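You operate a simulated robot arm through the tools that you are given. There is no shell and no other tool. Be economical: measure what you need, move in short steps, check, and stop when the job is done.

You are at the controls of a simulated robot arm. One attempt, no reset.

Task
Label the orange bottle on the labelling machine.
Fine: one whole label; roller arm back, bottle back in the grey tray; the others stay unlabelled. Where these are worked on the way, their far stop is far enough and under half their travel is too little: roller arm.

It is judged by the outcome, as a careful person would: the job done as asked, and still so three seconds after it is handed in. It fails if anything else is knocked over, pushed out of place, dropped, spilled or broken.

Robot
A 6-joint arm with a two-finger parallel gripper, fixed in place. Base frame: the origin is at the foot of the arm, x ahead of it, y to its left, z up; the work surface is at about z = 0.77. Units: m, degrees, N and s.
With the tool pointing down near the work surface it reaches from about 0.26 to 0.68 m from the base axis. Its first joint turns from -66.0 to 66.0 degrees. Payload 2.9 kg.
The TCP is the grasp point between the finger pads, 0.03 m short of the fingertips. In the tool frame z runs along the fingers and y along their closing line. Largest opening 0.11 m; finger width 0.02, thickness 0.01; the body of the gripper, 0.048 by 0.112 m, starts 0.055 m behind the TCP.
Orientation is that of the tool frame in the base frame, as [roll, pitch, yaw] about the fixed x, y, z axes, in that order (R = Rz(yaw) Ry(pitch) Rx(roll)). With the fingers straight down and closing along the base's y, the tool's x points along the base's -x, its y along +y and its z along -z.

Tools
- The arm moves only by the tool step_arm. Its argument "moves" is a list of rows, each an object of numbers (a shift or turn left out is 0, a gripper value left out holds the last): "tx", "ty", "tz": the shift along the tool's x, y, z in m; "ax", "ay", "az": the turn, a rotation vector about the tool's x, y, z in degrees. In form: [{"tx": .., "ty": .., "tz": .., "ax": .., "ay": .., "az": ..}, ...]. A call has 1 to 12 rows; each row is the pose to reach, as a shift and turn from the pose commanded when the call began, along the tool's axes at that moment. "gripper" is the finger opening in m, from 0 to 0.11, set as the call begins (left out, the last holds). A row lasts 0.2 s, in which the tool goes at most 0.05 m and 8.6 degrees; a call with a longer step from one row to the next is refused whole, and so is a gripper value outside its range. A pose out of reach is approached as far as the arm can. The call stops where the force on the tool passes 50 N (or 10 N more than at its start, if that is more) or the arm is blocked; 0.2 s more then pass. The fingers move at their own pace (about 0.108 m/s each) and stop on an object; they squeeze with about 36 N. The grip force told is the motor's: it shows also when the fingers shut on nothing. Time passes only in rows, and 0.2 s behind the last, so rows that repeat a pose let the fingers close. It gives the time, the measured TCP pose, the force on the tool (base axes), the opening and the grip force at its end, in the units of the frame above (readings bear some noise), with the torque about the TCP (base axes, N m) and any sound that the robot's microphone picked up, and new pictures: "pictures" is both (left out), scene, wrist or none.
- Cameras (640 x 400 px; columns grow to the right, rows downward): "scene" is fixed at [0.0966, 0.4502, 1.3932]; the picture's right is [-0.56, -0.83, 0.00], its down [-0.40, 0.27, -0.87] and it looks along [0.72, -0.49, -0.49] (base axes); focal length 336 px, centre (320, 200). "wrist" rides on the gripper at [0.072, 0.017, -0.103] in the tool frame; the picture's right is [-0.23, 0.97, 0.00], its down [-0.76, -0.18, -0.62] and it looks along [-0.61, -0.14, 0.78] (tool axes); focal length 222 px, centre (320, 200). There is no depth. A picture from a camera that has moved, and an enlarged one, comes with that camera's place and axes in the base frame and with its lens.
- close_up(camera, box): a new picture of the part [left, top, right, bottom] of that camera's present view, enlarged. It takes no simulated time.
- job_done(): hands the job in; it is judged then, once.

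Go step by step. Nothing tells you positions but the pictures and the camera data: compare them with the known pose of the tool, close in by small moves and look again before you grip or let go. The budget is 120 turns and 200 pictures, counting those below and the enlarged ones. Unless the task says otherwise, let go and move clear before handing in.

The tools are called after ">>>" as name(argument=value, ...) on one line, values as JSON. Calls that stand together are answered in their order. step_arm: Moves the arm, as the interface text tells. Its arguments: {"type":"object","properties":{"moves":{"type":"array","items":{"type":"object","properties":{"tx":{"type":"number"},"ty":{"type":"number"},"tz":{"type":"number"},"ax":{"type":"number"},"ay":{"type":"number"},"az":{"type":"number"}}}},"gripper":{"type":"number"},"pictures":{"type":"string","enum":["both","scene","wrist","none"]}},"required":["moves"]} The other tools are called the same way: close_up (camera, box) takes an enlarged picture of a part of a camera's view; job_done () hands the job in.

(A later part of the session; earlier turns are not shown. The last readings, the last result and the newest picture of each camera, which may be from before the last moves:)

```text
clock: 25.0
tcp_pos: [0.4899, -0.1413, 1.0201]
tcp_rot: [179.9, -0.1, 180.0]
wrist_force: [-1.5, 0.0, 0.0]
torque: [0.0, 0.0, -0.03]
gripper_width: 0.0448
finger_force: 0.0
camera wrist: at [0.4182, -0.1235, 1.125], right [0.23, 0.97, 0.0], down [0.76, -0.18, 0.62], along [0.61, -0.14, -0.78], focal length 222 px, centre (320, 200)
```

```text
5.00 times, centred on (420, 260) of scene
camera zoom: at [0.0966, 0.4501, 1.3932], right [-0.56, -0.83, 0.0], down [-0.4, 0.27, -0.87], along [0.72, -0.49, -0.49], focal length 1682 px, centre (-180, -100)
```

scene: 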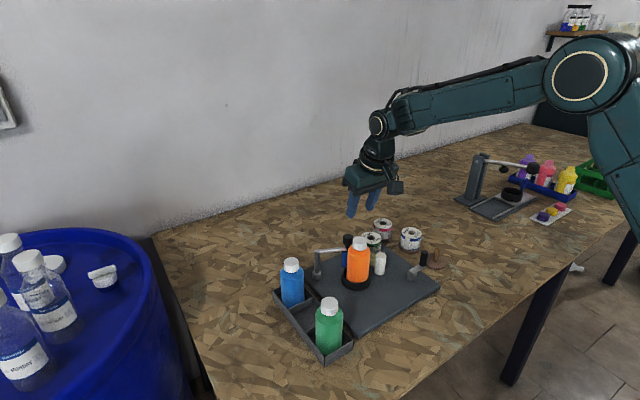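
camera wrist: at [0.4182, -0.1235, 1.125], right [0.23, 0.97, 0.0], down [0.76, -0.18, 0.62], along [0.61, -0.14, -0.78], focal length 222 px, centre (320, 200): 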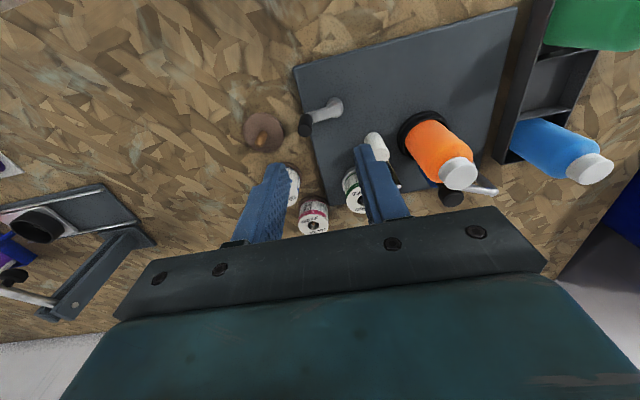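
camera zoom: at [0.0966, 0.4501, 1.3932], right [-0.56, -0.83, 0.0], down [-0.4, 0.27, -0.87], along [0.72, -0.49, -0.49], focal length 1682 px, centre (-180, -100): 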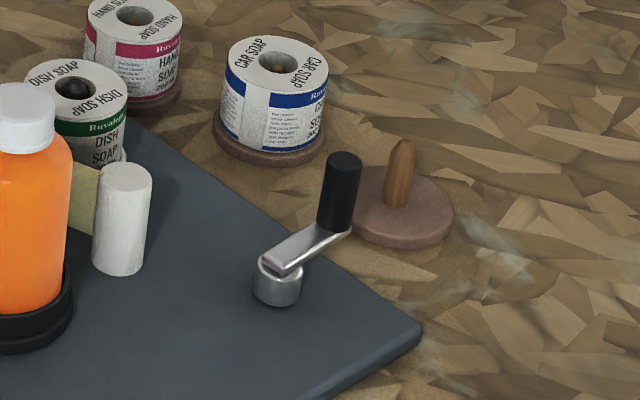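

>>> close_up(camera="wrist", box=[230, 70, 390, 170])

```text
4.00 times, centred on (310, 120) of wrist
camera zoom: at [0.4182, -0.1235, 1.125], right [0.23, 0.97, 0.0], down [0.76, -0.18, 0.62], along [0.61, -0.14, -0.78], focal length 888 px, centre (360, 520)
```

zoom: 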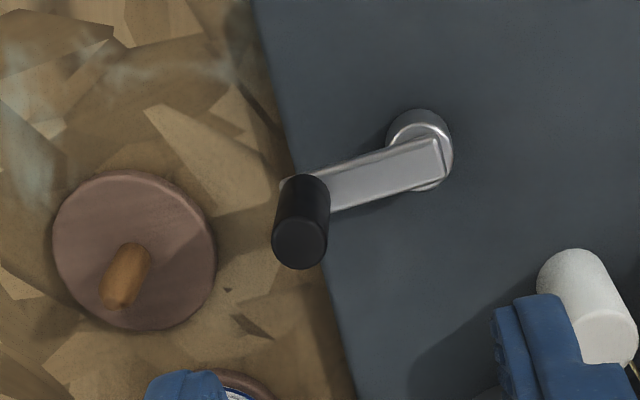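

Crank handle top ≈ (0.522, -0.169, 0.843), pivot ≈ (0.517, -0.123), radius ≈ 0.046. I move over the handle.

>>> step_arm(moves=[{"tx": -0.011, "ty": -0.009, "tz": 0.033}, {"tx": -0.022, "ty": -0.019, "tz": 0.066}, {"tx": -0.0321, "ty": -0.0277, "tz": 0.1}, {"tx": -0.0321, "ty": -0.0277, "tz": 0.125}, {"tx": -0.0321, "ty": -0.0277, "tz": 0.125}])

>>> close_up(camera="scene", box=[370, 210, 470, 290])

```text
clock: 26.2
tcp_pos: [0.524, -0.1682, 0.8964]
tcp_rot: [-180.0, 0.0, -180.0]
wrist_force: [0.7, 0.7, -0.5]
torque: [-0.01, 0.03, -0.03]
gripper_width: 0.0448
finger_force: 0.0
camera wrist: at [0.4511, -0.1515, 0.9997], right [0.23, 0.97, 0.0], down [0.76, -0.18, 0.62], along [0.61, -0.14, -0.78], focal length 222 px, centre (320, 200)
```

scene: 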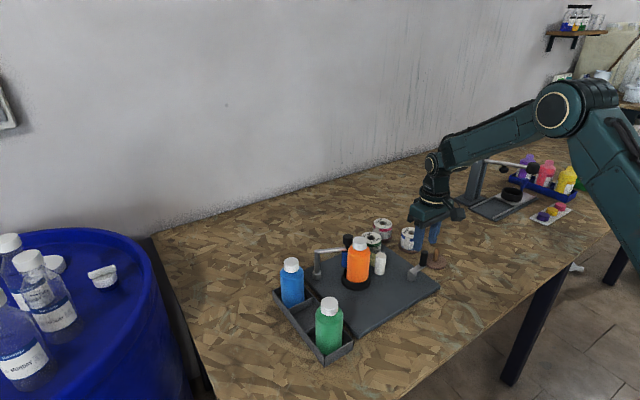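
wrist: 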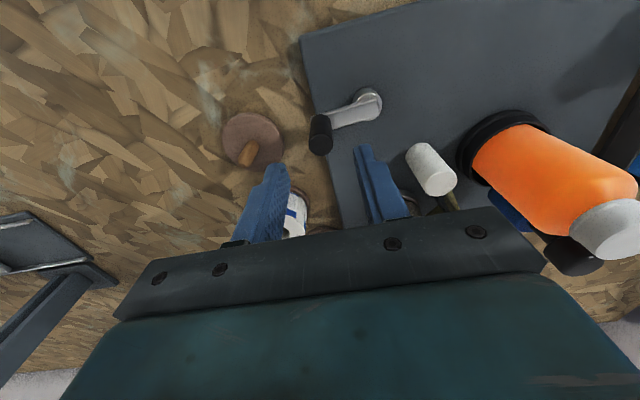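

```text
5.00 times, centred on (420, 250) of scene
camera zoom: at [0.0966, 0.4502, 1.3932], right [-0.56, -0.83, 0.0], down [-0.4, 0.27, -0.87], along [0.72, -0.49, -0.49], focal length 1682 px, centre (-180, -50)
```

zoom: 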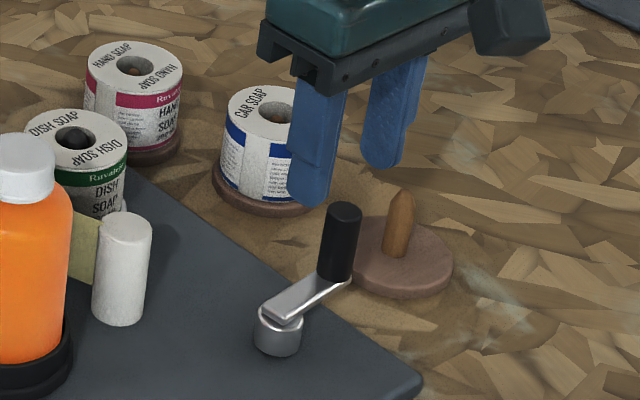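

>>> step_arm(moves=[{"tx": 0.0012, "tz": 0.02}, {"tx": 0.0012, "tz": 0.04}, {"tx": 0.0012, "tz": 0.049}, {"tx": 0.0012, "tz": 0.049}], pictures="wrist")

>>> close_up(camera="scene", box=[370, 210, 470, 290])

```text
clock: 27.2
tcp_pos: [0.5224, -0.1687, 0.8468]
tcp_rot: [-180.0, -0.1, -180.0]
wrist_force: [0.4, -0.4, 0.4]
torque: [-0.05, -0.03, 0.01]
gripper_width: 0.0453
finger_force: 0.1
camera wrist: at [0.4497, -0.1517, 0.951], right [0.23, 0.97, 0.0], down [0.76, -0.18, 0.62], along [0.61, -0.14, -0.78], focal length 222 px, centre (320, 200)
```

wrist: 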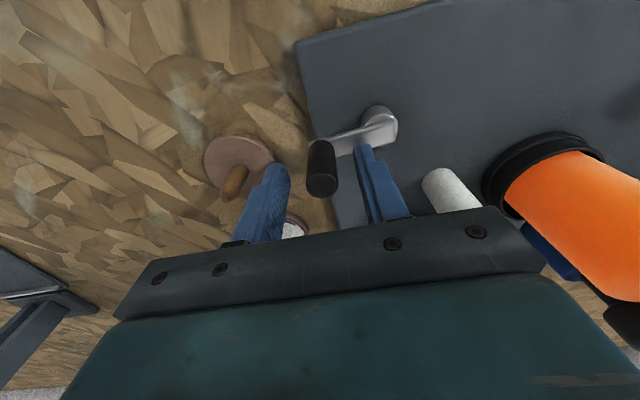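

```text
5.00 times, centred on (420, 250) of scene
camera zoom: at [0.0966, 0.4502, 1.3932], right [-0.56, -0.83, 0.0], down [-0.4, 0.27, -0.87], along [0.72, -0.49, -0.49], focal length 1682 px, centre (-180, -50)
```

zoom: 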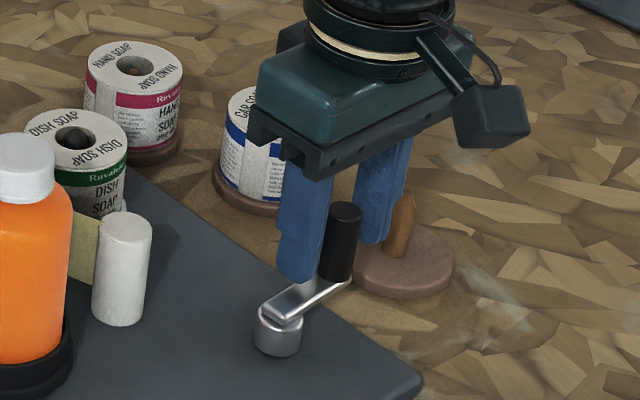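

Handle sits between the fingers. I raise 3 mm for clearance over the crank arm and close.

>>> step_arm(moves=[{"tz": -0.003}, {"tz": -0.003}, {"tz": -0.003}], gripper=0.012, pictures="wrist")

```text
clock: 28.0
tcp_pos: [0.5221, -0.1667, 0.8479]
tcp_rot: [179.7, -0.3, -179.7]
wrist_force: [0.8, 19.5, -18.6]
torque: [-0.7, -0.98, -0.15]
gripper_width: 0.0177
finger_force: 45.3
camera wrist: at [0.4497, -0.1499, 0.9527], right [0.22, 0.97, 0.0], down [0.76, -0.18, 0.62], along [0.6, -0.14, -0.78], focal length 222 px, centre (320, 200)
```

wrist: 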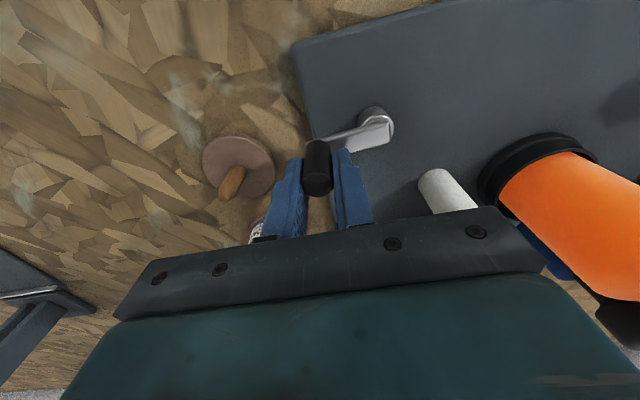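

I correct the small offset, then try a small clockwise turn of the crank and watch forces.

>>> step_arm(moves=[{"ty": 0.0023, "tz": 0.0018}, {"tx": 0.004, "ty": 0.0021, "tz": 0.0018}, {"tx": 0.0075, "ty": 0.0021, "tz": 0.0018}, {"tx": 0.011, "ty": 0.0025, "tz": 0.0018}, {"tx": 0.015, "ty": 0.0031, "tz": 0.0018}, {"tx": 0.015, "ty": 0.0031, "tz": 0.0018}], pictures="none")

>>> close_up(camera="scene", box=[310, 220, 450, 300])

```text
clock: 29.4
tcp_pos: [0.5074, -0.166, 0.8483]
tcp_rot: [180.0, 0.1, -180.0]
wrist_force: [2.6, 11.3, 2.0]
torque: [0.09, 0.0, -0.02]
gripper_width: 0.0182
finger_force: 5.7
```

```text
4.57 times, centred on (380, 260) of scene
camera zoom: at [0.0966, 0.4504, 1.3931], right [-0.56, -0.83, 0.0], down [-0.4, 0.27, -0.87], along [0.72, -0.49, -0.49], focal length 1538 px, centre (46, -74)
```

zoom: 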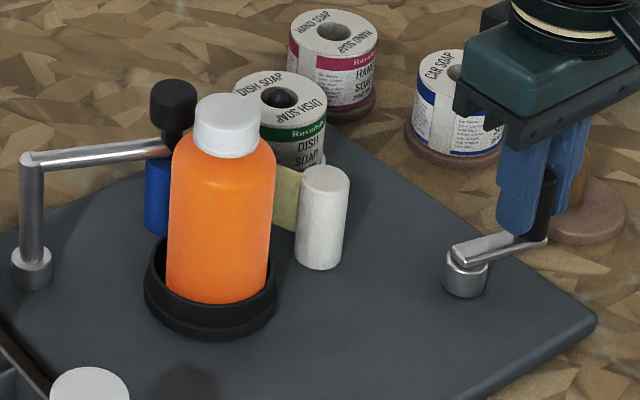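

>>> close_up(camera="wrist", box=[230, 90, 430, 215])

>>> close_up(camera="scene", box=[390, 220, 460, 290])

```text
3.20 times, centred on (330, 152) of wrist
camera zoom: at [0.4349, -0.1484, 0.9528], right [0.23, 0.97, 0.0], down [0.76, -0.18, 0.62], along [0.61, -0.14, -0.78], focal length 711 px, centre (288, 352)
```

zoom: 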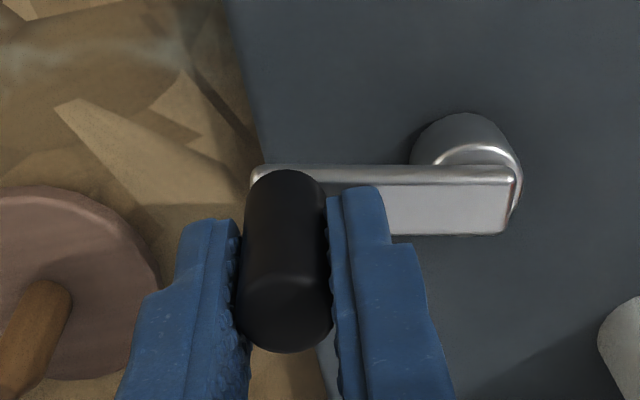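

```text
5.71 times, centred on (425, 255) of scene
camera zoom: at [0.0966, 0.4504, 1.3931], right [-0.56, -0.83, 0.0], down [-0.4, 0.27, -0.87], along [0.72, -0.49, -0.49], focal length 1922 px, centre (-280, -114)
```

zoom: 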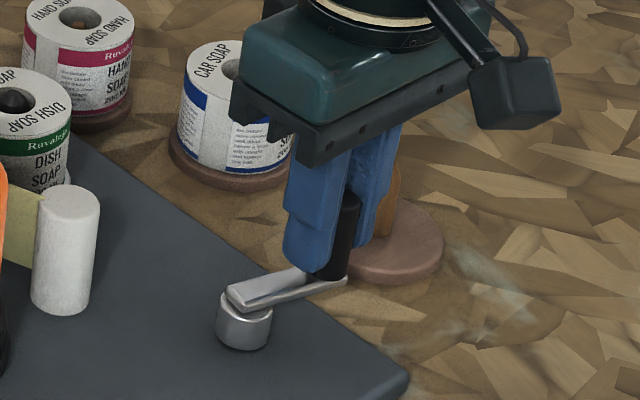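

The crank turns with the handle. I continue clockwise to a quarter turn further.

>>> step_arm(moves=[{"tx": 0.004, "ty": 0.0015}, {"tx": 0.0082, "ty": 0.0035}, {"tx": 0.0132, "ty": 0.0062}, {"tx": 0.0176, "ty": 0.0095}, {"tx": 0.0215, "ty": 0.0134}, {"tx": 0.0251, "ty": 0.0177}, {"tx": 0.028, "ty": 0.0225}, {"tx": 0.0302, "ty": 0.0275}, {"tx": 0.0322, "ty": 0.0347}, {"tx": 0.0328, "ty": 0.0421}, {"tx": 0.0328, "ty": 0.0421}], pictures="wrist")

>>> close_up(camera="scene", box=[310, 220, 450, 300])

```text
clock: 31.8
tcp_pos: [0.4754, -0.1235, 0.8468]
tcp_rot: [179.9, 0.1, -180.0]
wrist_force: [6.7, -8.1, -10.2]
torque: [0.13, -0.28, -0.36]
gripper_width: 0.017
finger_force: 44.9
camera wrist: at [0.4023, -0.1066, 0.9513], right [0.23, 0.97, 0.0], down [0.76, -0.18, 0.62], along [0.61, -0.14, -0.78], focal length 222 px, centre (320, 200)
```

wrist: 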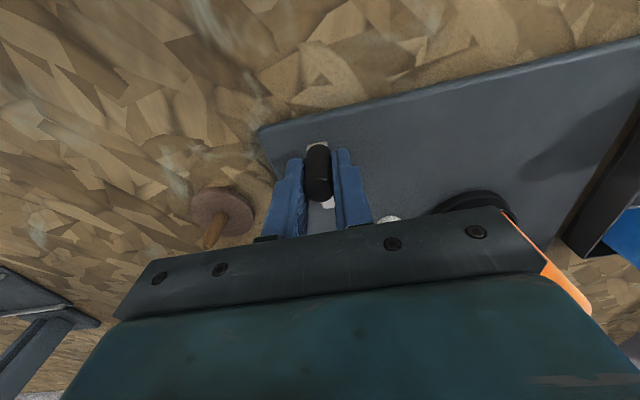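

```text
4.57 times, centred on (380, 260) of scene
camera zoom: at [0.0969, 0.4499, 1.3933], right [-0.56, -0.83, 0.0], down [-0.4, 0.27, -0.87], along [0.72, -0.49, -0.49], focal length 1538 px, centre (46, -74)
```

zoom: 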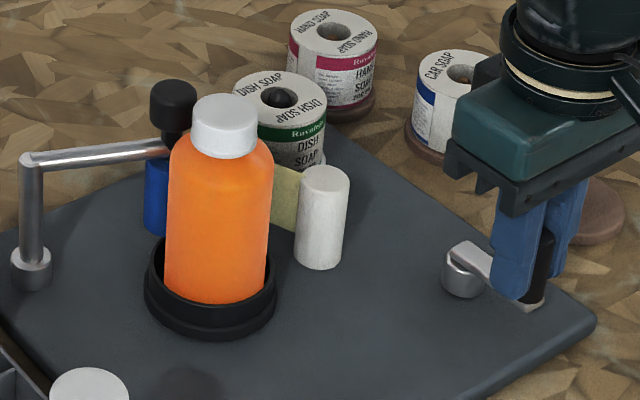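

A quarter turn done with good tracking; no label visible on this side yet. I continue another quarter.

>>> step_arm(moves=[{"tx": -0.0005, "ty": 0.005, "tz": 0.001}, {"tx": -0.002, "ty": 0.0106, "tz": 0.001}, {"tx": -0.0038, "ty": 0.0158, "tz": 0.001}, {"tx": -0.0062, "ty": 0.0207, "tz": 0.001}, {"tx": -0.0093, "ty": 0.0252, "tz": 0.001}, {"tx": -0.0129, "ty": 0.0294, "tz": 0.001}, {"tx": -0.0171, "ty": 0.033, "tz": 0.001}, {"tx": -0.0216, "ty": 0.0361, "tz": 0.001}, {"tx": -0.0317, "ty": 0.0403, "tz": 0.001}, {"tx": -0.0426, "ty": 0.0417, "tz": 0.001}, {"tx": -0.0426, "ty": 0.0417, "tz": 0.001}], pictures="wrist")

>>> close_up(camera="scene", box=[310, 220, 450, 300])

```text
clock: 34.2
tcp_pos: [0.5179, -0.0824, 0.8469]
tcp_rot: [-179.8, 0.1, 179.9]
wrist_force: [-1.5, -15.5, 1.6]
torque: [-0.01, -0.12, -0.04]
gripper_width: 0.0197
finger_force: 7.7
camera wrist: at [0.4449, -0.0645, 0.9515], right [0.23, 0.97, 0.0], down [0.76, -0.18, 0.62], along [0.61, -0.14, -0.78], focal length 222 px, centre (320, 200)
```

wrist: 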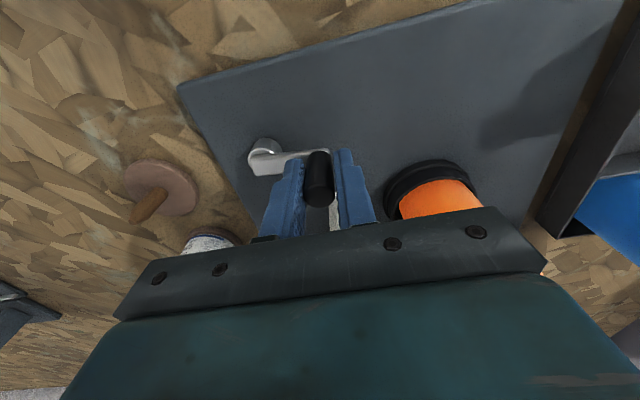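

```text
4.57 times, centred on (380, 260) of scene
camera zoom: at [0.0965, 0.4498, 1.3933], right [-0.56, -0.83, 0.0], down [-0.4, 0.27, -0.87], along [0.72, -0.49, -0.49], focal length 1538 px, centre (46, -74)
```

zoom: 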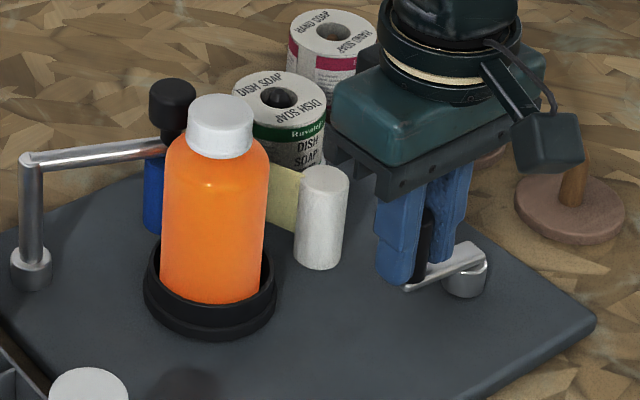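

The turntable seems to turn with the crank. Clearances for the next quarter are fine; I continue.

>>> step_arm(moves=[{"tx": -0.0055, "ty": -0.0012}, {"tx": -0.011, "ty": -0.0025}, {"tx": -0.0162, "ty": -0.0043}, {"tx": -0.0211, "ty": -0.0067}, {"tx": -0.0257, "ty": -0.0097}, {"tx": -0.0297, "ty": -0.0133}, {"tx": -0.0333, "ty": -0.0174}, {"tx": -0.0363, "ty": -0.022}, {"tx": -0.0388, "ty": -0.0268}, {"tx": -0.0405, "ty": -0.032}, {"tx": -0.0419, "ty": -0.0428}, {"tx": -0.0419, "ty": -0.0428}], pictures="wrist")

>>> close_up(camera="scene", box=[310, 220, 450, 300])

```text
clock: 36.8
tcp_pos: [0.5581, -0.1259, 0.8468]
tcp_rot: [180.0, -0.3, 179.9]
wrist_force: [-1.8, 7.2, 0.8]
torque: [0.07, 0.54, -0.29]
gripper_width: 0.0169
finger_force: 45.1
camera wrist: at [0.4859, -0.1077, 0.9517], right [0.23, 0.97, 0.0], down [0.76, -0.18, 0.62], along [0.6, -0.14, -0.78], focal length 222 px, centre (320, 200)
```

wrist: 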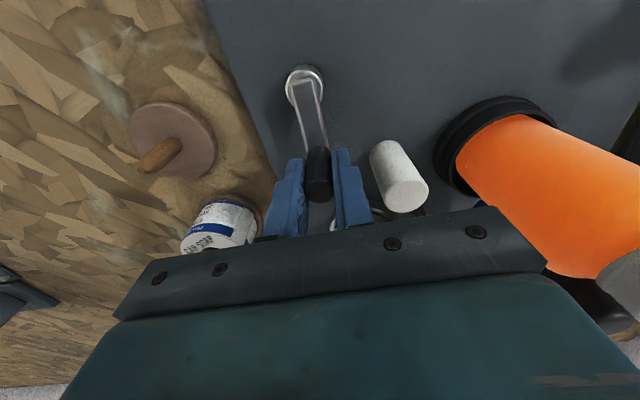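

```text
4.57 times, centred on (380, 260) of scene
camera zoom: at [0.0966, 0.4503, 1.3931], right [-0.56, -0.83, 0.0], down [-0.4, 0.27, -0.87], along [0.72, -0.49, -0.49], focal length 1538 px, centre (46, -74)
```

zoom: 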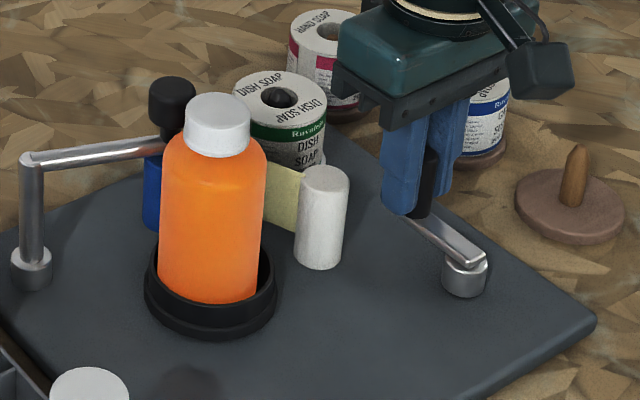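

>>> step_arm(moves=[{"tx": 0.0004, "ty": -0.0054}, {"tx": 0.0014, "ty": -0.0108}, {"tx": 0.0032, "ty": -0.016}, {"tx": 0.0056, "ty": -0.0209}, {"tx": 0.0086, "ty": -0.0254}, {"tx": 0.0122, "ty": -0.0295}, {"tx": 0.0164, "ty": -0.0331}, {"tx": 0.0208, "ty": -0.0361}, {"tx": 0.0257, "ty": -0.0385}, {"tx": 0.0309, "ty": -0.0403}, {"tx": 0.0366, "ty": -0.0414}, {"tx": 0.0366, "ty": -0.0414}], pictures="wrist")

>>> close_up(camera="scene", box=[310, 220, 450, 300])

>>> close_up(camera="wrist", box=[400, 60, 640, 260])

```text
clock: 39.4
tcp_pos: [0.5226, -0.1662, 0.8466]
tcp_rot: [180.0, 0.1, 180.0]
wrist_force: [7.2, 3.5, -3.8]
torque: [0.77, -1.15, -0.29]
gripper_width: 0.0175
finger_force: 45.1
camera wrist: at [0.4503, -0.1489, 0.9507], right [0.23, 0.97, 0.0], down [0.76, -0.18, 0.62], along [0.61, -0.14, -0.78], focal length 222 px, centre (320, 200)
```

wrist: 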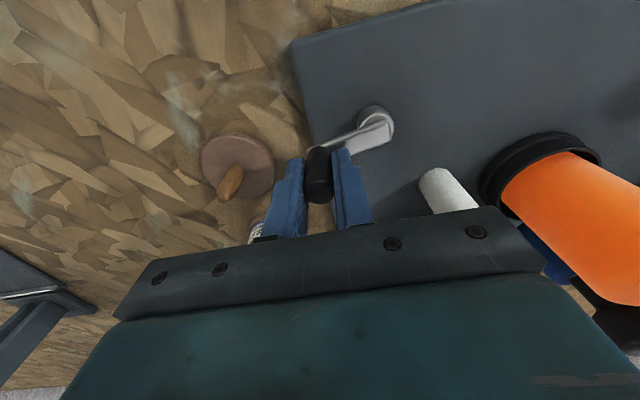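

```text
4.57 times, centred on (380, 260) of scene
camera zoom: at [0.0968, 0.4502, 1.3931], right [-0.56, -0.83, 0.0], down [-0.4, 0.27, -0.87], along [0.72, -0.49, -0.49], focal length 1538 px, centre (46, -74)
```

zoom: 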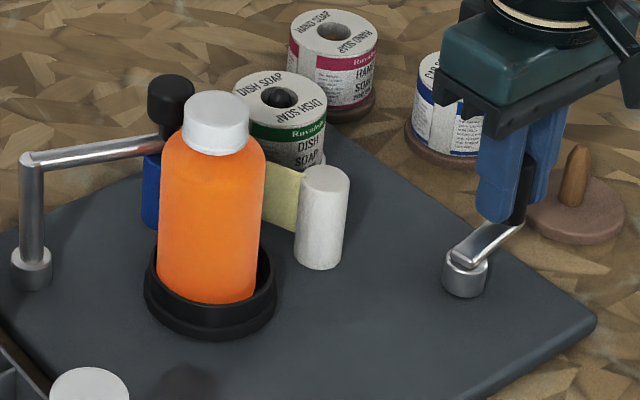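

```text
2.00 times, centred on (520, 160) of wrist
camera zoom: at [0.4503, -0.1489, 0.9507], right [0.23, 0.97, 0.0], down [0.76, -0.18, 0.62], along [0.61, -0.14, -0.78], focal length 444 px, centre (-80, 280)
```

zoom: 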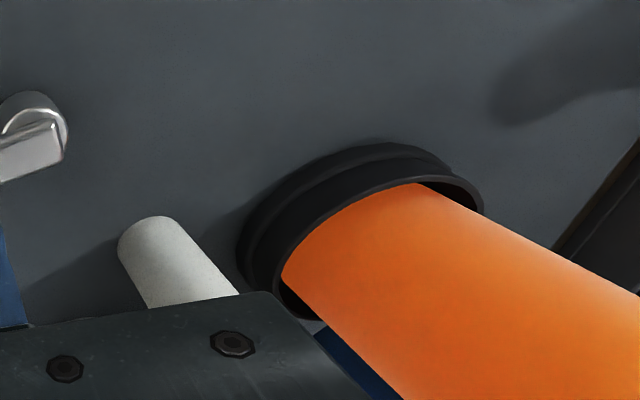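

One full clockwise turn gave no label: the roll's print did not move at all. The label would enter the nip between roller and bottle from the -y side, so the bottle must turn the other way. I crank counter-clockwise and watch the roll.

>>> step_arm(moves=[{"tx": -0.0057, "ty": 0.0011}, {"tx": -0.0158, "ty": 0.0053}, {"tx": -0.0244, "ty": 0.0119}, {"tx": -0.031, "ty": 0.0205}, {"tx": -0.0352, "ty": 0.0306}, {"tx": -0.0366, "ty": 0.0414}, {"tx": -0.0366, "ty": 0.0414}], pictures="wrist")

>>> close_up(camera="scene", box=[310, 220, 450, 300])

```text
clock: 41.0
tcp_pos: [0.5583, -0.1246, 0.8467]
tcp_rot: [-180.0, 0.1, -180.0]
wrist_force: [3.9, -1.7, 1.8]
torque: [-0.08, 1.01, 0.1]
gripper_width: 0.0172
finger_force: 45.2
camera wrist: at [0.4868, -0.107, 0.9518], right [0.23, 0.97, 0.0], down [0.76, -0.18, 0.62], along [0.61, -0.14, -0.78], focal length 222 px, centre (320, 200)
```

wrist: 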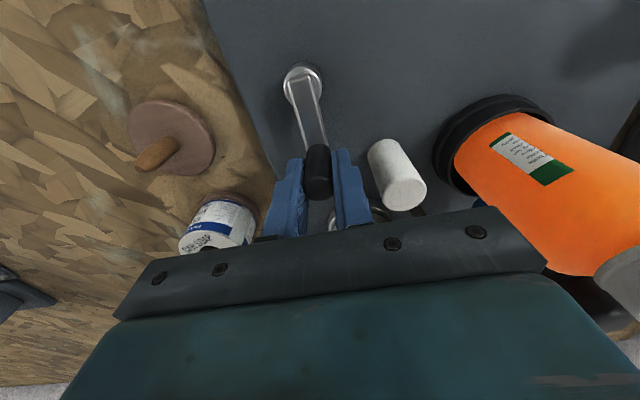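

```text
4.57 times, centred on (380, 260) of scene
camera zoom: at [0.0967, 0.4502, 1.3932], right [-0.56, -0.83, 0.0], down [-0.4, 0.27, -0.87], along [0.72, -0.49, -0.49], focal length 1538 px, centre (46, -74)
```

zoom: 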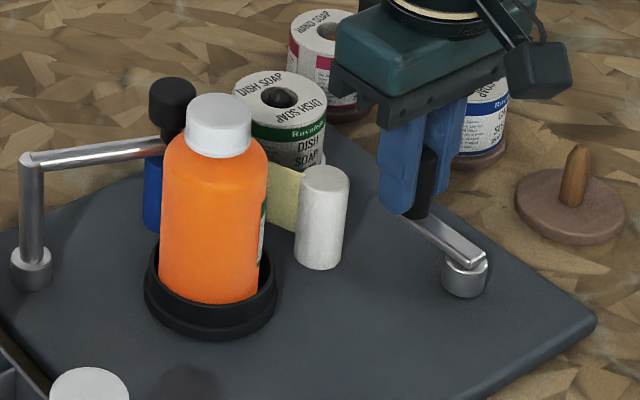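

A label has started to appear on the bottle. I look at how much is on.

>>> close_up(camera="wrist", box=[420, 80, 640, 290])

>>> close_up(camera="scene", box=[335, 230, 405, 295])

```text
1.90 times, centred on (530, 185) of wrist
camera zoom: at [0.4868, -0.107, 0.9518], right [0.23, 0.97, 0.0], down [0.76, -0.18, 0.62], along [0.61, -0.14, -0.78], focal length 423 px, centre (-80, 229)
```

zoom: 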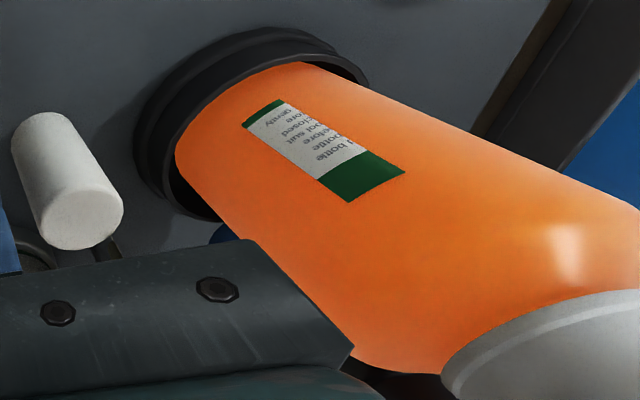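

```text
6.15 times, centred on (370, 262) of scene
camera zoom: at [0.0967, 0.4502, 1.3932], right [-0.56, -0.83, 0.0], down [-0.4, 0.27, -0.87], along [0.72, -0.49, -0.49], focal length 2070 px, centre (12, -185)
```

zoom: 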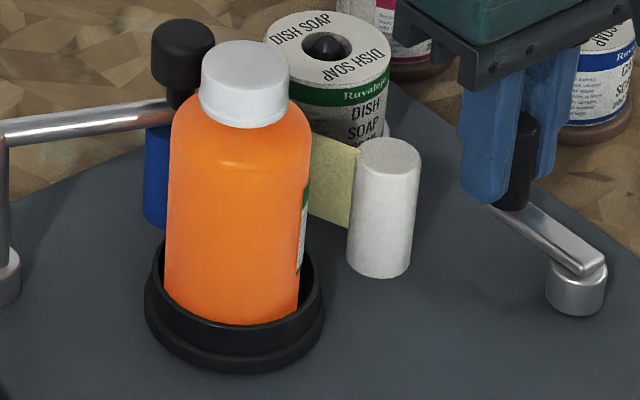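

Partial label (cut text). I continue counter-clockwise a quarter turn.

>>> step_arm(moves=[{"tx": 0.0014, "ty": 0.0108}, {"tx": 0.0056, "ty": 0.0208}, {"tx": 0.0122, "ty": 0.0295}, {"tx": 0.0208, "ty": 0.0361}, {"tx": 0.0309, "ty": 0.0403}, {"tx": 0.0417, "ty": 0.0417}, {"tx": 0.0417, "ty": 0.0417}], pictures="wrist")

>>> close_up(camera="scene", box=[335, 230, 405, 295])

```text
clock: 42.6
tcp_pos: [0.5176, -0.0827, 0.8462]
tcp_rot: [-179.9, 0.1, 179.9]
wrist_force: [4.8, -8.1, -0.4]
torque: [0.6, 0.78, 0.2]
gripper_width: 0.0178
finger_force: 45.8
camera wrist: at [0.4444, -0.0654, 0.9512], right [0.23, 0.97, 0.0], down [0.76, -0.18, 0.62], along [0.61, -0.14, -0.78], focal length 222 px, centre (320, 200)
```

wrist: 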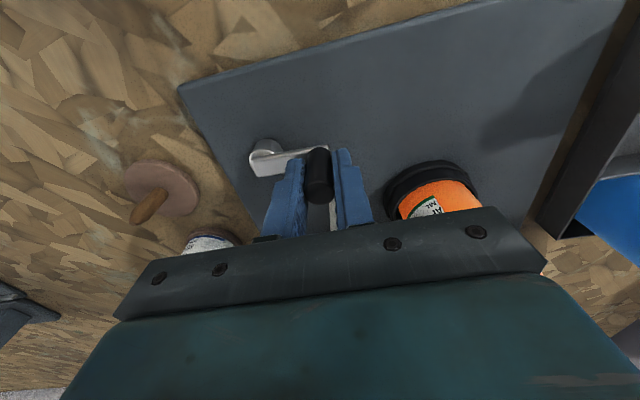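

```text
6.15 times, centred on (370, 262) of scene
camera zoom: at [0.0967, 0.4499, 1.3933], right [-0.56, -0.83, 0.0], down [-0.4, 0.27, -0.87], along [0.72, -0.49, -0.49], focal length 2070 px, centre (12, -185)
```

zoom: 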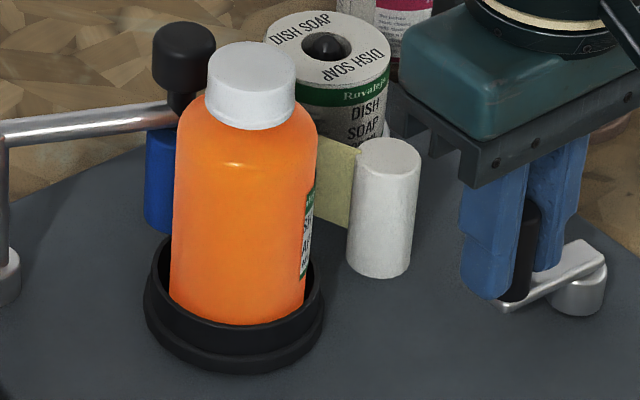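

>>> step_arm(moves=[{"tx": 0.0108, "ty": -0.0014}, {"tx": 0.0208, "ty": -0.0056}, {"tx": 0.0295, "ty": -0.0122}, {"tx": 0.0361, "ty": -0.0208}, {"tx": 0.0403, "ty": -0.0309}, {"tx": 0.0417, "ty": -0.0417}, {"tx": 0.0417, "ty": -0.0417}], pictures="wrist")

>>> close_up(camera="scene", box=[335, 230, 405, 295])

```text
clock: 44.2
tcp_pos: [0.4742, -0.1249, 0.8468]
tcp_rot: [179.9, 0.0, 180.0]
wrist_force: [-2.8, 6.6, -2.7]
torque: [0.06, -0.04, 0.29]
gripper_width: 0.0171
finger_force: 44.8
camera wrist: at [0.4027, -0.1075, 0.9509], right [0.23, 0.97, 0.0], down [0.76, -0.18, 0.62], along [0.61, -0.14, -0.78], focal length 222 px, centre (320, 200)
```

wrist: 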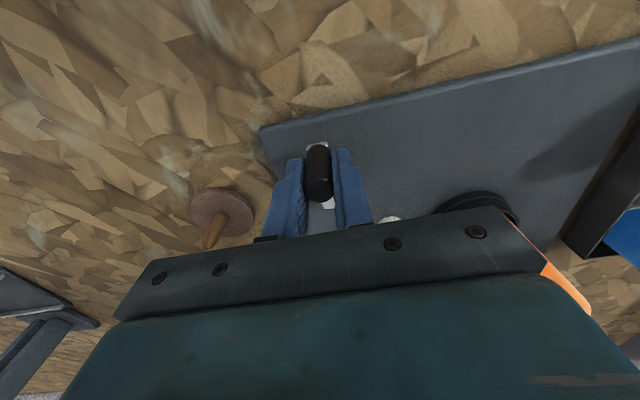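

```text
6.15 times, centred on (370, 262) of scene
camera zoom: at [0.0966, 0.4503, 1.3931], right [-0.56, -0.83, 0.0], down [-0.4, 0.27, -0.87], along [0.72, -0.49, -0.49], focal length 2070 px, centre (12, -185)
```

zoom: 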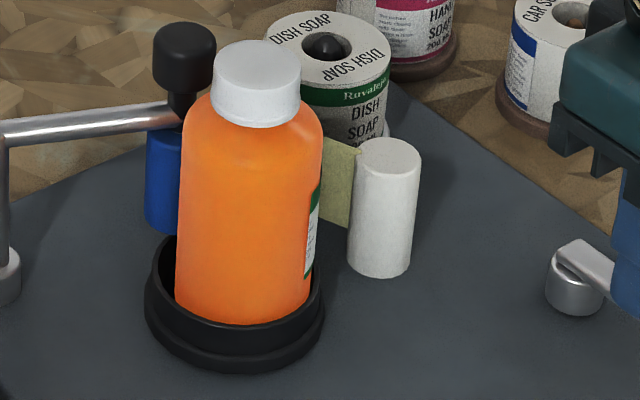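

>>> step_arm(moves=[{"tx": -0.0014, "ty": -0.0108}, {"tx": -0.0056, "ty": -0.0208}, {"tx": -0.0122, "ty": -0.0295}, {"tx": -0.0208, "ty": -0.0361}, {"tx": -0.0309, "ty": -0.0403}, {"tx": -0.0309, "ty": -0.0403}], pictures="wrist")

>>> close_up(camera="scene", box=[335, 230, 405, 295])

>>> close_up(camera="wrist", box=[420, 100, 640, 290])

```text
clock: 45.6
tcp_pos: [0.5041, -0.1645, 0.8469]
tcp_rot: [179.9, 0.0, 180.0]
wrist_force: [-10.5, 7.6, 8.6]
torque: [0.0, 0.37, 0.45]
gripper_width: 0.0171
finger_force: 44.9
camera wrist: at [0.4334, -0.1479, 0.9514], right [0.23, 0.97, 0.0], down [0.76, -0.18, 0.62], along [0.61, -0.14, -0.78], focal length 222 px, centre (320, 200)
```

wrist: 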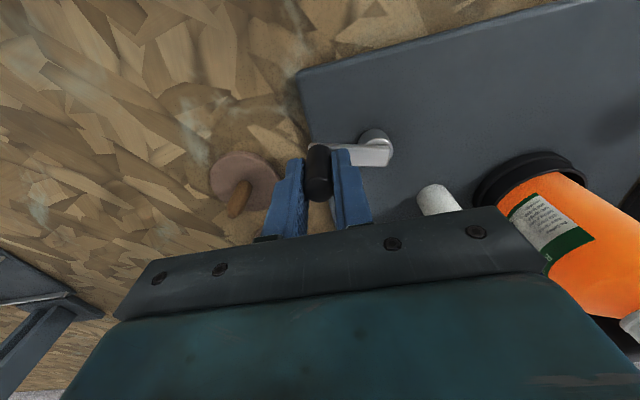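

```text
6.15 times, centred on (370, 262) of scene
camera zoom: at [0.0963, 0.4504, 1.3931], right [-0.56, -0.83, 0.0], down [-0.4, 0.27, -0.87], along [0.72, -0.49, -0.49], focal length 2070 px, centre (12, -185)
```

zoom: 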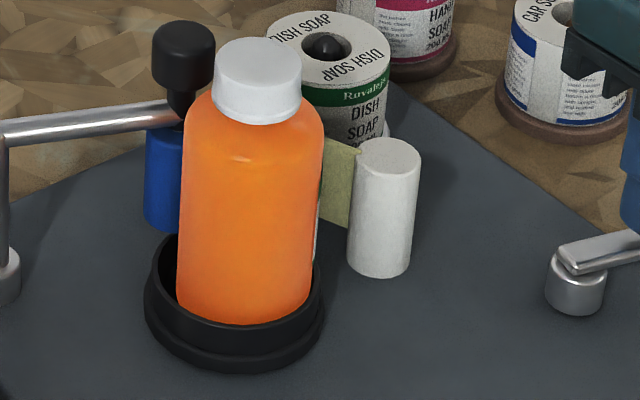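

```text
2.11 times, centred on (530, 195) of wrist
camera zoom: at [0.4334, -0.1479, 0.9514], right [0.23, 0.97, 0.0], down [0.76, -0.18, 0.62], along [0.61, -0.14, -0.78], focal length 468 px, centre (-122, 210)
```

zoom: 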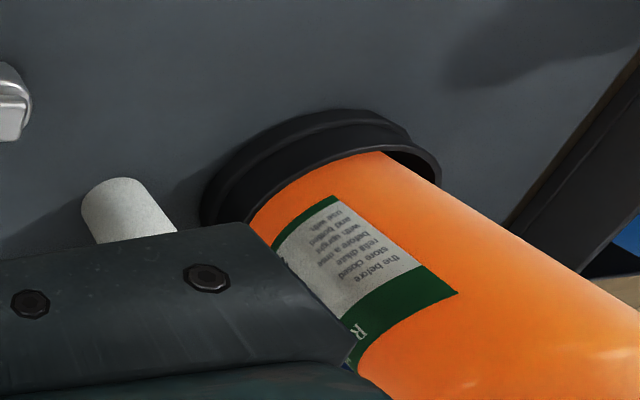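

The label has grown considerably. Before turning further I release the crank and look at the bottle from the -y side to see whether the label is whole.

>>> step_arm(moves=[{"tx": -0.001}, {"tx": -0.001}, {"tx": -0.001}], gripper=0.045, pictures="none")

>>> step_arm(moves=[{"tz": -0.03}, {"tz": -0.065}, {"tz": -0.1}, {"tz": -0.125}, {"tz": -0.125}], pictures="none")

>>> step_arm(moves=[{"tx": -0.01, "ty": 0.006, "az": -8.5}, {"tx": -0.02, "ty": 0.012, "az": -17}, {"tx": -0.03, "ty": 0.018, "az": -25.5}, {"tx": -0.04, "ty": 0.024, "az": -34}, {"tx": -0.05, "ty": 0.03, "az": -42.5}, {"tx": -0.06, "ty": 0.036, "az": -51}, {"tx": -0.07, "ty": 0.042, "az": -59.5}, {"tx": -0.08, "ty": 0.045, "az": -68}, {"tx": -0.09, "ty": 0.045, "az": -76.5}, {"tx": -0.1, "ty": 0.045, "az": -85}, {"tx": -0.11, "ty": 0.045, "az": -90}, {"tx": -0.11, "ty": 0.045, "az": -90}])

```text
clock: 46.4
tcp_pos: [0.5072, -0.1647, 0.8465]
tcp_rot: [-179.9, 0.0, 180.0]
wrist_force: [0.6, 0.7, -0.6]
torque: [-0.01, 0.04, 0.05]
gripper_width: 0.0452
finger_force: 0.0
```

```text
clock: 47.6
tcp_pos: [0.5071, -0.1658, 0.9711]
tcp_rot: [179.9, 0.1, 180.0]
wrist_force: [0.5, 0.2, 0.0]
torque: [0.01, -0.02, -0.01]
gripper_width: 0.0449
finger_force: 0.0
```

```text
clock: 50.2
tcp_pos: [0.617, -0.1196, 0.9718]
tcp_rot: [-180.0, 0.0, -89.9]
wrist_force: [0.0, -0.1, 0.6]
torque: [0.02, -0.01, 0.03]
gripper_width: 0.0449
finger_force: 0.1
camera wrist: at [0.6006, -0.1922, 1.076], right [-0.97, 0.23, 0.0], down [0.18, 0.76, 0.62], along [0.14, 0.61, -0.78], focal length 222 px, centre (320, 200)
```

scene: 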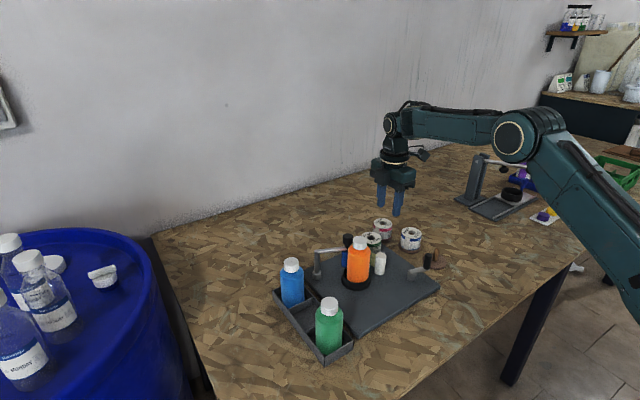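
wrist: 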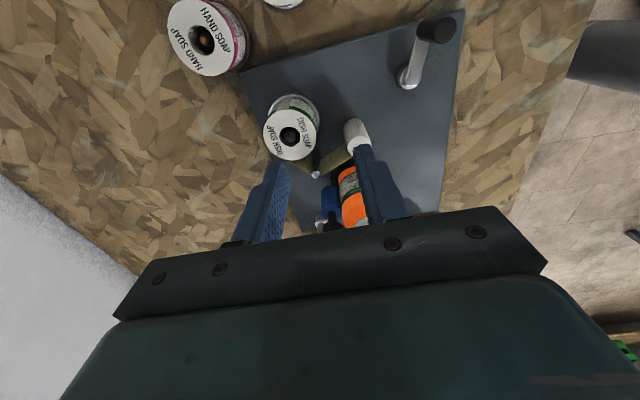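

>>> step_arm(moves=[{"tx": 0.03}, {"tx": 0.06}, {"tx": 0.075, "tz": 0.01}, {"tx": 0.075, "tz": 0.01}], gripper=0.11, pictures="none")

>>> close_up(camera="wrist", box=[250, 80, 450, 230])

```text
clock: 51.2
tcp_pos: [0.619, -0.1951, 0.9631]
tcp_rot: [-180.0, 0.0, -90.0]
wrist_force: [0.1, 0.2, 0.6]
torque: [0.01, 0.0, -0.01]
gripper_width: 0.1099
finger_force: 0.1
```

```text
2.67 times, centred on (350, 155) of wrist
camera zoom: at [0.6007, -0.2672, 1.0662], right [-0.97, 0.23, 0.0], down [0.18, 0.76, 0.62], along [0.14, 0.61, -0.78], focal length 592 px, centre (240, 320)
```

zoom: 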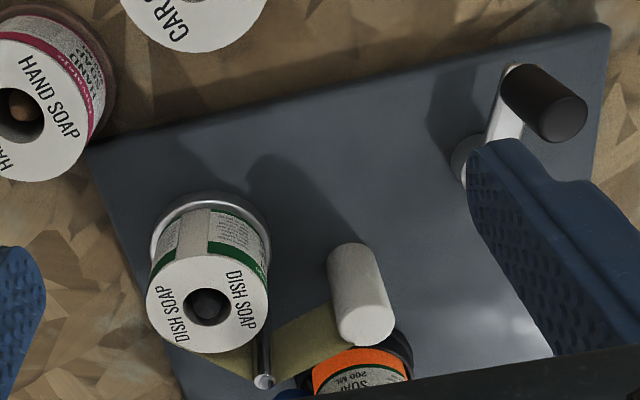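

>>> step_arm(moves=[{"ty": 0.01, "tx": -0.02, "ay": -8}, {"ty": 0.02, "tx": -0.04, "ay": -16}, {"ty": 0.03, "tx": -0.05, "ay": -24}, {"ty": 0.03, "tx": -0.05, "ay": -30}, {"ty": 0.03, "tx": -0.05, "ay": -30}], pictures="wrist")

>>> close_up(camera="wrist", box=[250, 50, 450, 200])

```text
clock: 52.4
tcp_pos: [0.5604, -0.1297, 0.9555]
tcp_rot: [-179.7, 29.9, -90.1]
wrist_force: [-0.2, -0.1, -0.9]
torque: [-0.02, 0.0, 0.0]
gripper_width: 0.1103
finger_force: 0.1
out of reach, approached as far as the arm can: row 2, 3, 4, 5
camera wrist: at [0.5433, -0.2433, 1.0112], right [-0.97, 0.2, 0.11], down [0.17, 0.35, 0.92], along [0.15, 0.92, -0.37], focal length 222 px, centre (320, 200)
```

wrist: 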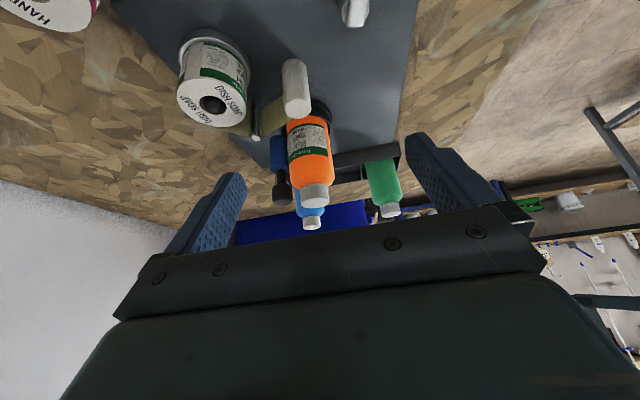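

```text
2.67 times, centred on (350, 125) of wrist
camera zoom: at [0.5433, -0.2433, 1.0112], right [-0.97, 0.2, 0.11], down [0.17, 0.35, 0.92], along [0.15, 0.92, -0.37], focal length 592 px, centre (240, 400)
```

zoom: 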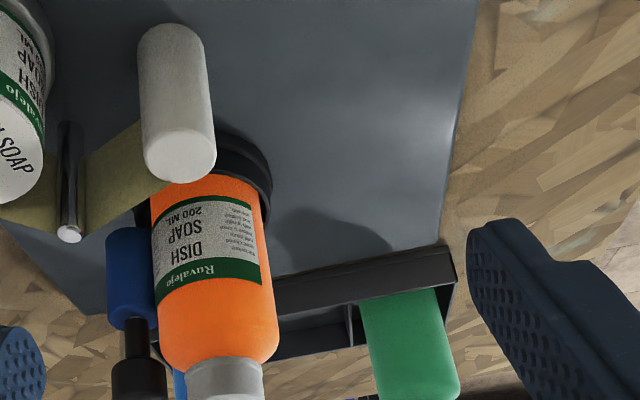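

>>> close_up(camera="wrist", box=[270, 100, 345, 180])

>>> close_up(camera="wrist", box=[165, 20, 270, 140])

>>> close_up(camera="scene", box=[340, 200, 430, 290])

```text
5.00 times, centred on (308, 140) of wrist
camera zoom: at [0.5433, -0.2433, 1.0112], right [-0.97, 0.2, 0.11], down [0.17, 0.35, 0.92], along [0.15, 0.92, -0.37], focal length 1111 px, centre (382, 500)
```

zoom: 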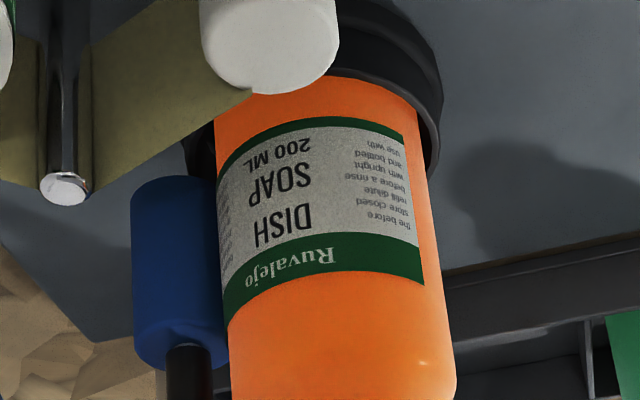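

```text
3.33 times, centred on (218, 80) of wrist
camera zoom: at [0.5433, -0.2433, 1.0112], right [-0.97, 0.2, 0.11], down [0.17, 0.35, 0.92], along [0.15, 0.92, -0.37], focal length 740 px, centre (662, 600)
```

zoom: 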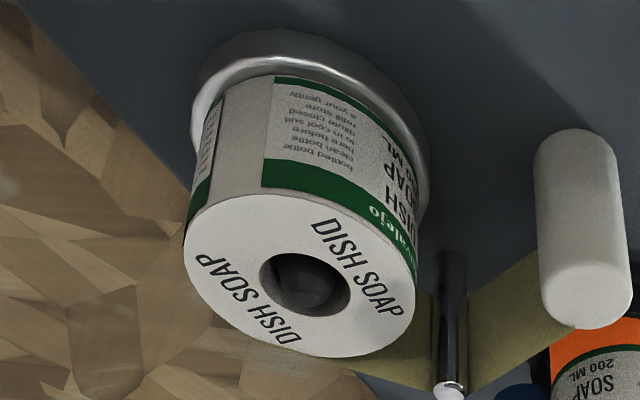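

```text
4.44 times, centred on (385, 245) of scene
camera zoom: at [0.0966, 0.4502, 1.3932], right [-0.56, -0.83, 0.0], down [-0.4, 0.27, -0.87], along [0.72, -0.49, -0.49], focal length 1495 px, centre (31, 0)
```

zoom: 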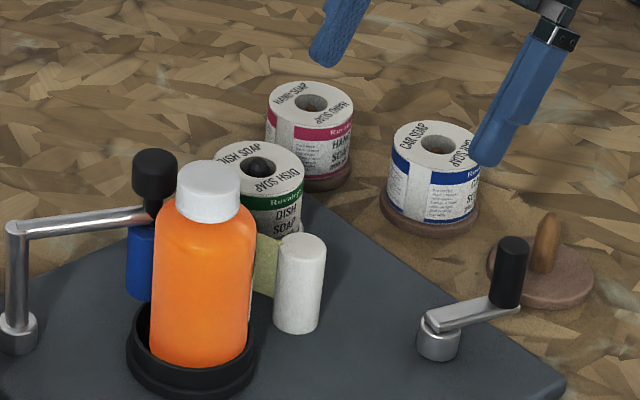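

The label reads fully "DISH SOAP 200 ML" with text columns on both sides; about 338° of a turn is done, so it seems ~6% short. I go back to the handle and complete the remaining ~22° of the turn. First untilt.

>>> step_arm(moves=[{"ay": 8}, {"ay": 16}, {"ay": 24}, {"ay": 30}, {"ay": 30}], gripper=0.045, pictures="none")

>>> step_arm(moves=[{"az": 8.5}, {"az": 17}, {"az": 25.5}, {"az": 34}, {"az": 42.5}, {"az": 51}, {"az": 59.5}, {"az": 68}, {"az": 76.5}, {"az": 85}, {"az": 90}, {"az": 90}], pictures="none")

```text
clock: 53.6
tcp_pos: [0.5608, -0.1292, 0.957]
tcp_rot: [180.0, 0.0, -89.9]
wrist_force: [-1.0, 0.0, -0.2]
torque: [0.02, 0.0, 0.0]
gripper_width: 0.0448
finger_force: 0.0
```

```text
clock: 56.2
tcp_pos: [0.5615, -0.1299, 0.9571]
tcp_rot: [180.0, 0.0, 179.9]
wrist_force: [0.5, 0.4, 0.3]
torque: [0.0, 0.02, 0.01]
gripper_width: 0.0451
finger_force: 0.1
```

>>> step_arm(moves=[{"tx": 0.027, "ty": -0.0175, "tz": 0.01}, {"tx": 0.0545, "ty": -0.0352, "tz": 0.03}, {"tx": 0.0545, "ty": -0.0352, "tz": 0.06}, {"tx": 0.0545, "ty": -0.0352, "tz": 0.06}], pictures="wrist")

```text
clock: 57.2
tcp_pos: [0.5074, -0.1664, 0.8962]
tcp_rot: [180.0, 0.0, -179.9]
wrist_force: [-0.1, 0.2, 0.1]
torque: [0.0, 0.0, 0.0]
gripper_width: 0.0451
finger_force: 0.0
camera wrist: at [0.4345, -0.1479, 1.0012], right [0.23, 0.97, 0.0], down [0.76, -0.18, 0.62], along [0.61, -0.14, -0.78], focal length 222 px, centre (320, 200)
```

wrist: 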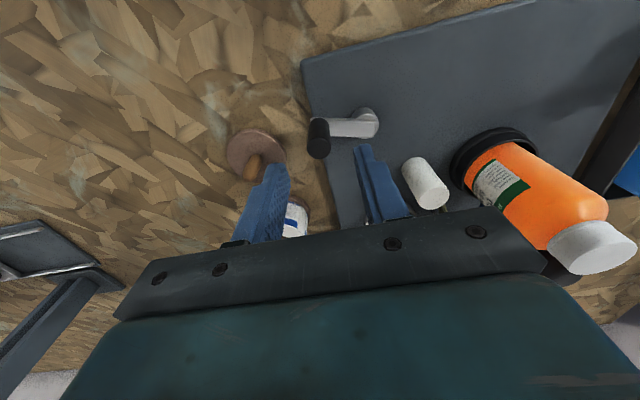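

>>> step_arm(moves=[{"tz": 0.02, "ty": 0.001}, {"tz": 0.04, "ty": 0.001}, {"tz": 0.0495, "ty": 0.001}, {"tz": 0.0495, "ty": 0.001}], pictures="none")

>>> step_arm(moves=[{}, {}, {}], gripper=0.012, pictures="wrist")

```text
clock: 58.2
tcp_pos: [0.508, -0.1644, 0.8463]
tcp_rot: [-180.0, -0.1, -180.0]
wrist_force: [-0.4, 1.5, -0.6]
torque: [-0.01, 0.01, 0.0]
gripper_width: 0.045
finger_force: 0.1
```

```text
clock: 59.0
tcp_pos: [0.5058, -0.1663, 0.8475]
tcp_rot: [-179.9, 0.1, 179.8]
wrist_force: [-5.1, -16.7, -3.3]
torque: [0.05, -0.35, 0.06]
gripper_width: 0.0173
finger_force: 45.0
camera wrist: at [0.434, -0.1473, 0.9519], right [0.23, 0.97, 0.0], down [0.76, -0.18, 0.62], along [0.61, -0.15, -0.78], focal length 222 px, centre (320, 200)
```

wrist: 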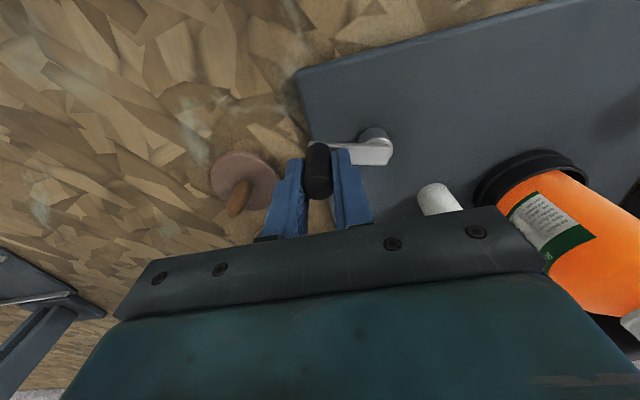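

>>> step_arm(moves=[{"tx": -0.0035, "ty": -0.0014}, {"tx": -0.007, "ty": -0.0016}, {"tx": -0.0115, "ty": -0.0016}, {"tx": -0.0155, "ty": -0.0013}, {"tx": -0.0155, "ty": -0.0013}], pictures="wrist")

>>> close_up(camera="wrist", box=[420, 100, 640, 290])

```text
clock: 60.2
tcp_pos: [0.5222, -0.1665, 0.8476]
tcp_rot: [-179.8, 0.1, 179.8]
wrist_force: [-1.3, -24.8, -4.6]
torque: [0.58, 0.23, 0.23]
gripper_width: 0.0178
finger_force: 44.8
camera wrist: at [0.4502, -0.1487, 0.9517], right [0.23, 0.97, 0.0], down [0.76, -0.18, 0.62], along [0.61, -0.15, -0.78], focal length 222 px, centre (320, 200)
```

wrist: 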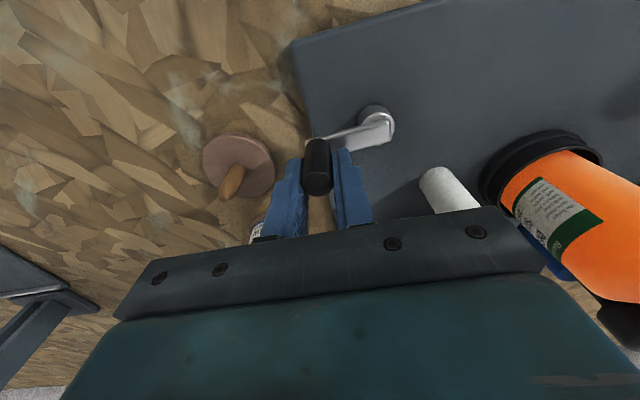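

```text
2.11 times, centred on (530, 195) of wrist
camera zoom: at [0.4502, -0.1487, 0.9517], right [0.23, 0.97, 0.0], down [0.76, -0.18, 0.62], along [0.61, -0.15, -0.78], focal length 468 px, centre (-122, 210)
```

zoom: 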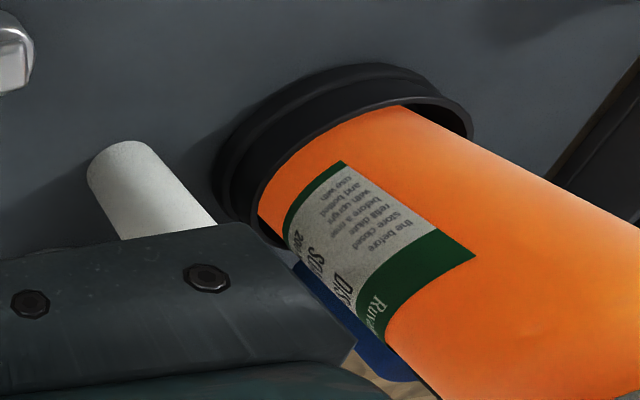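

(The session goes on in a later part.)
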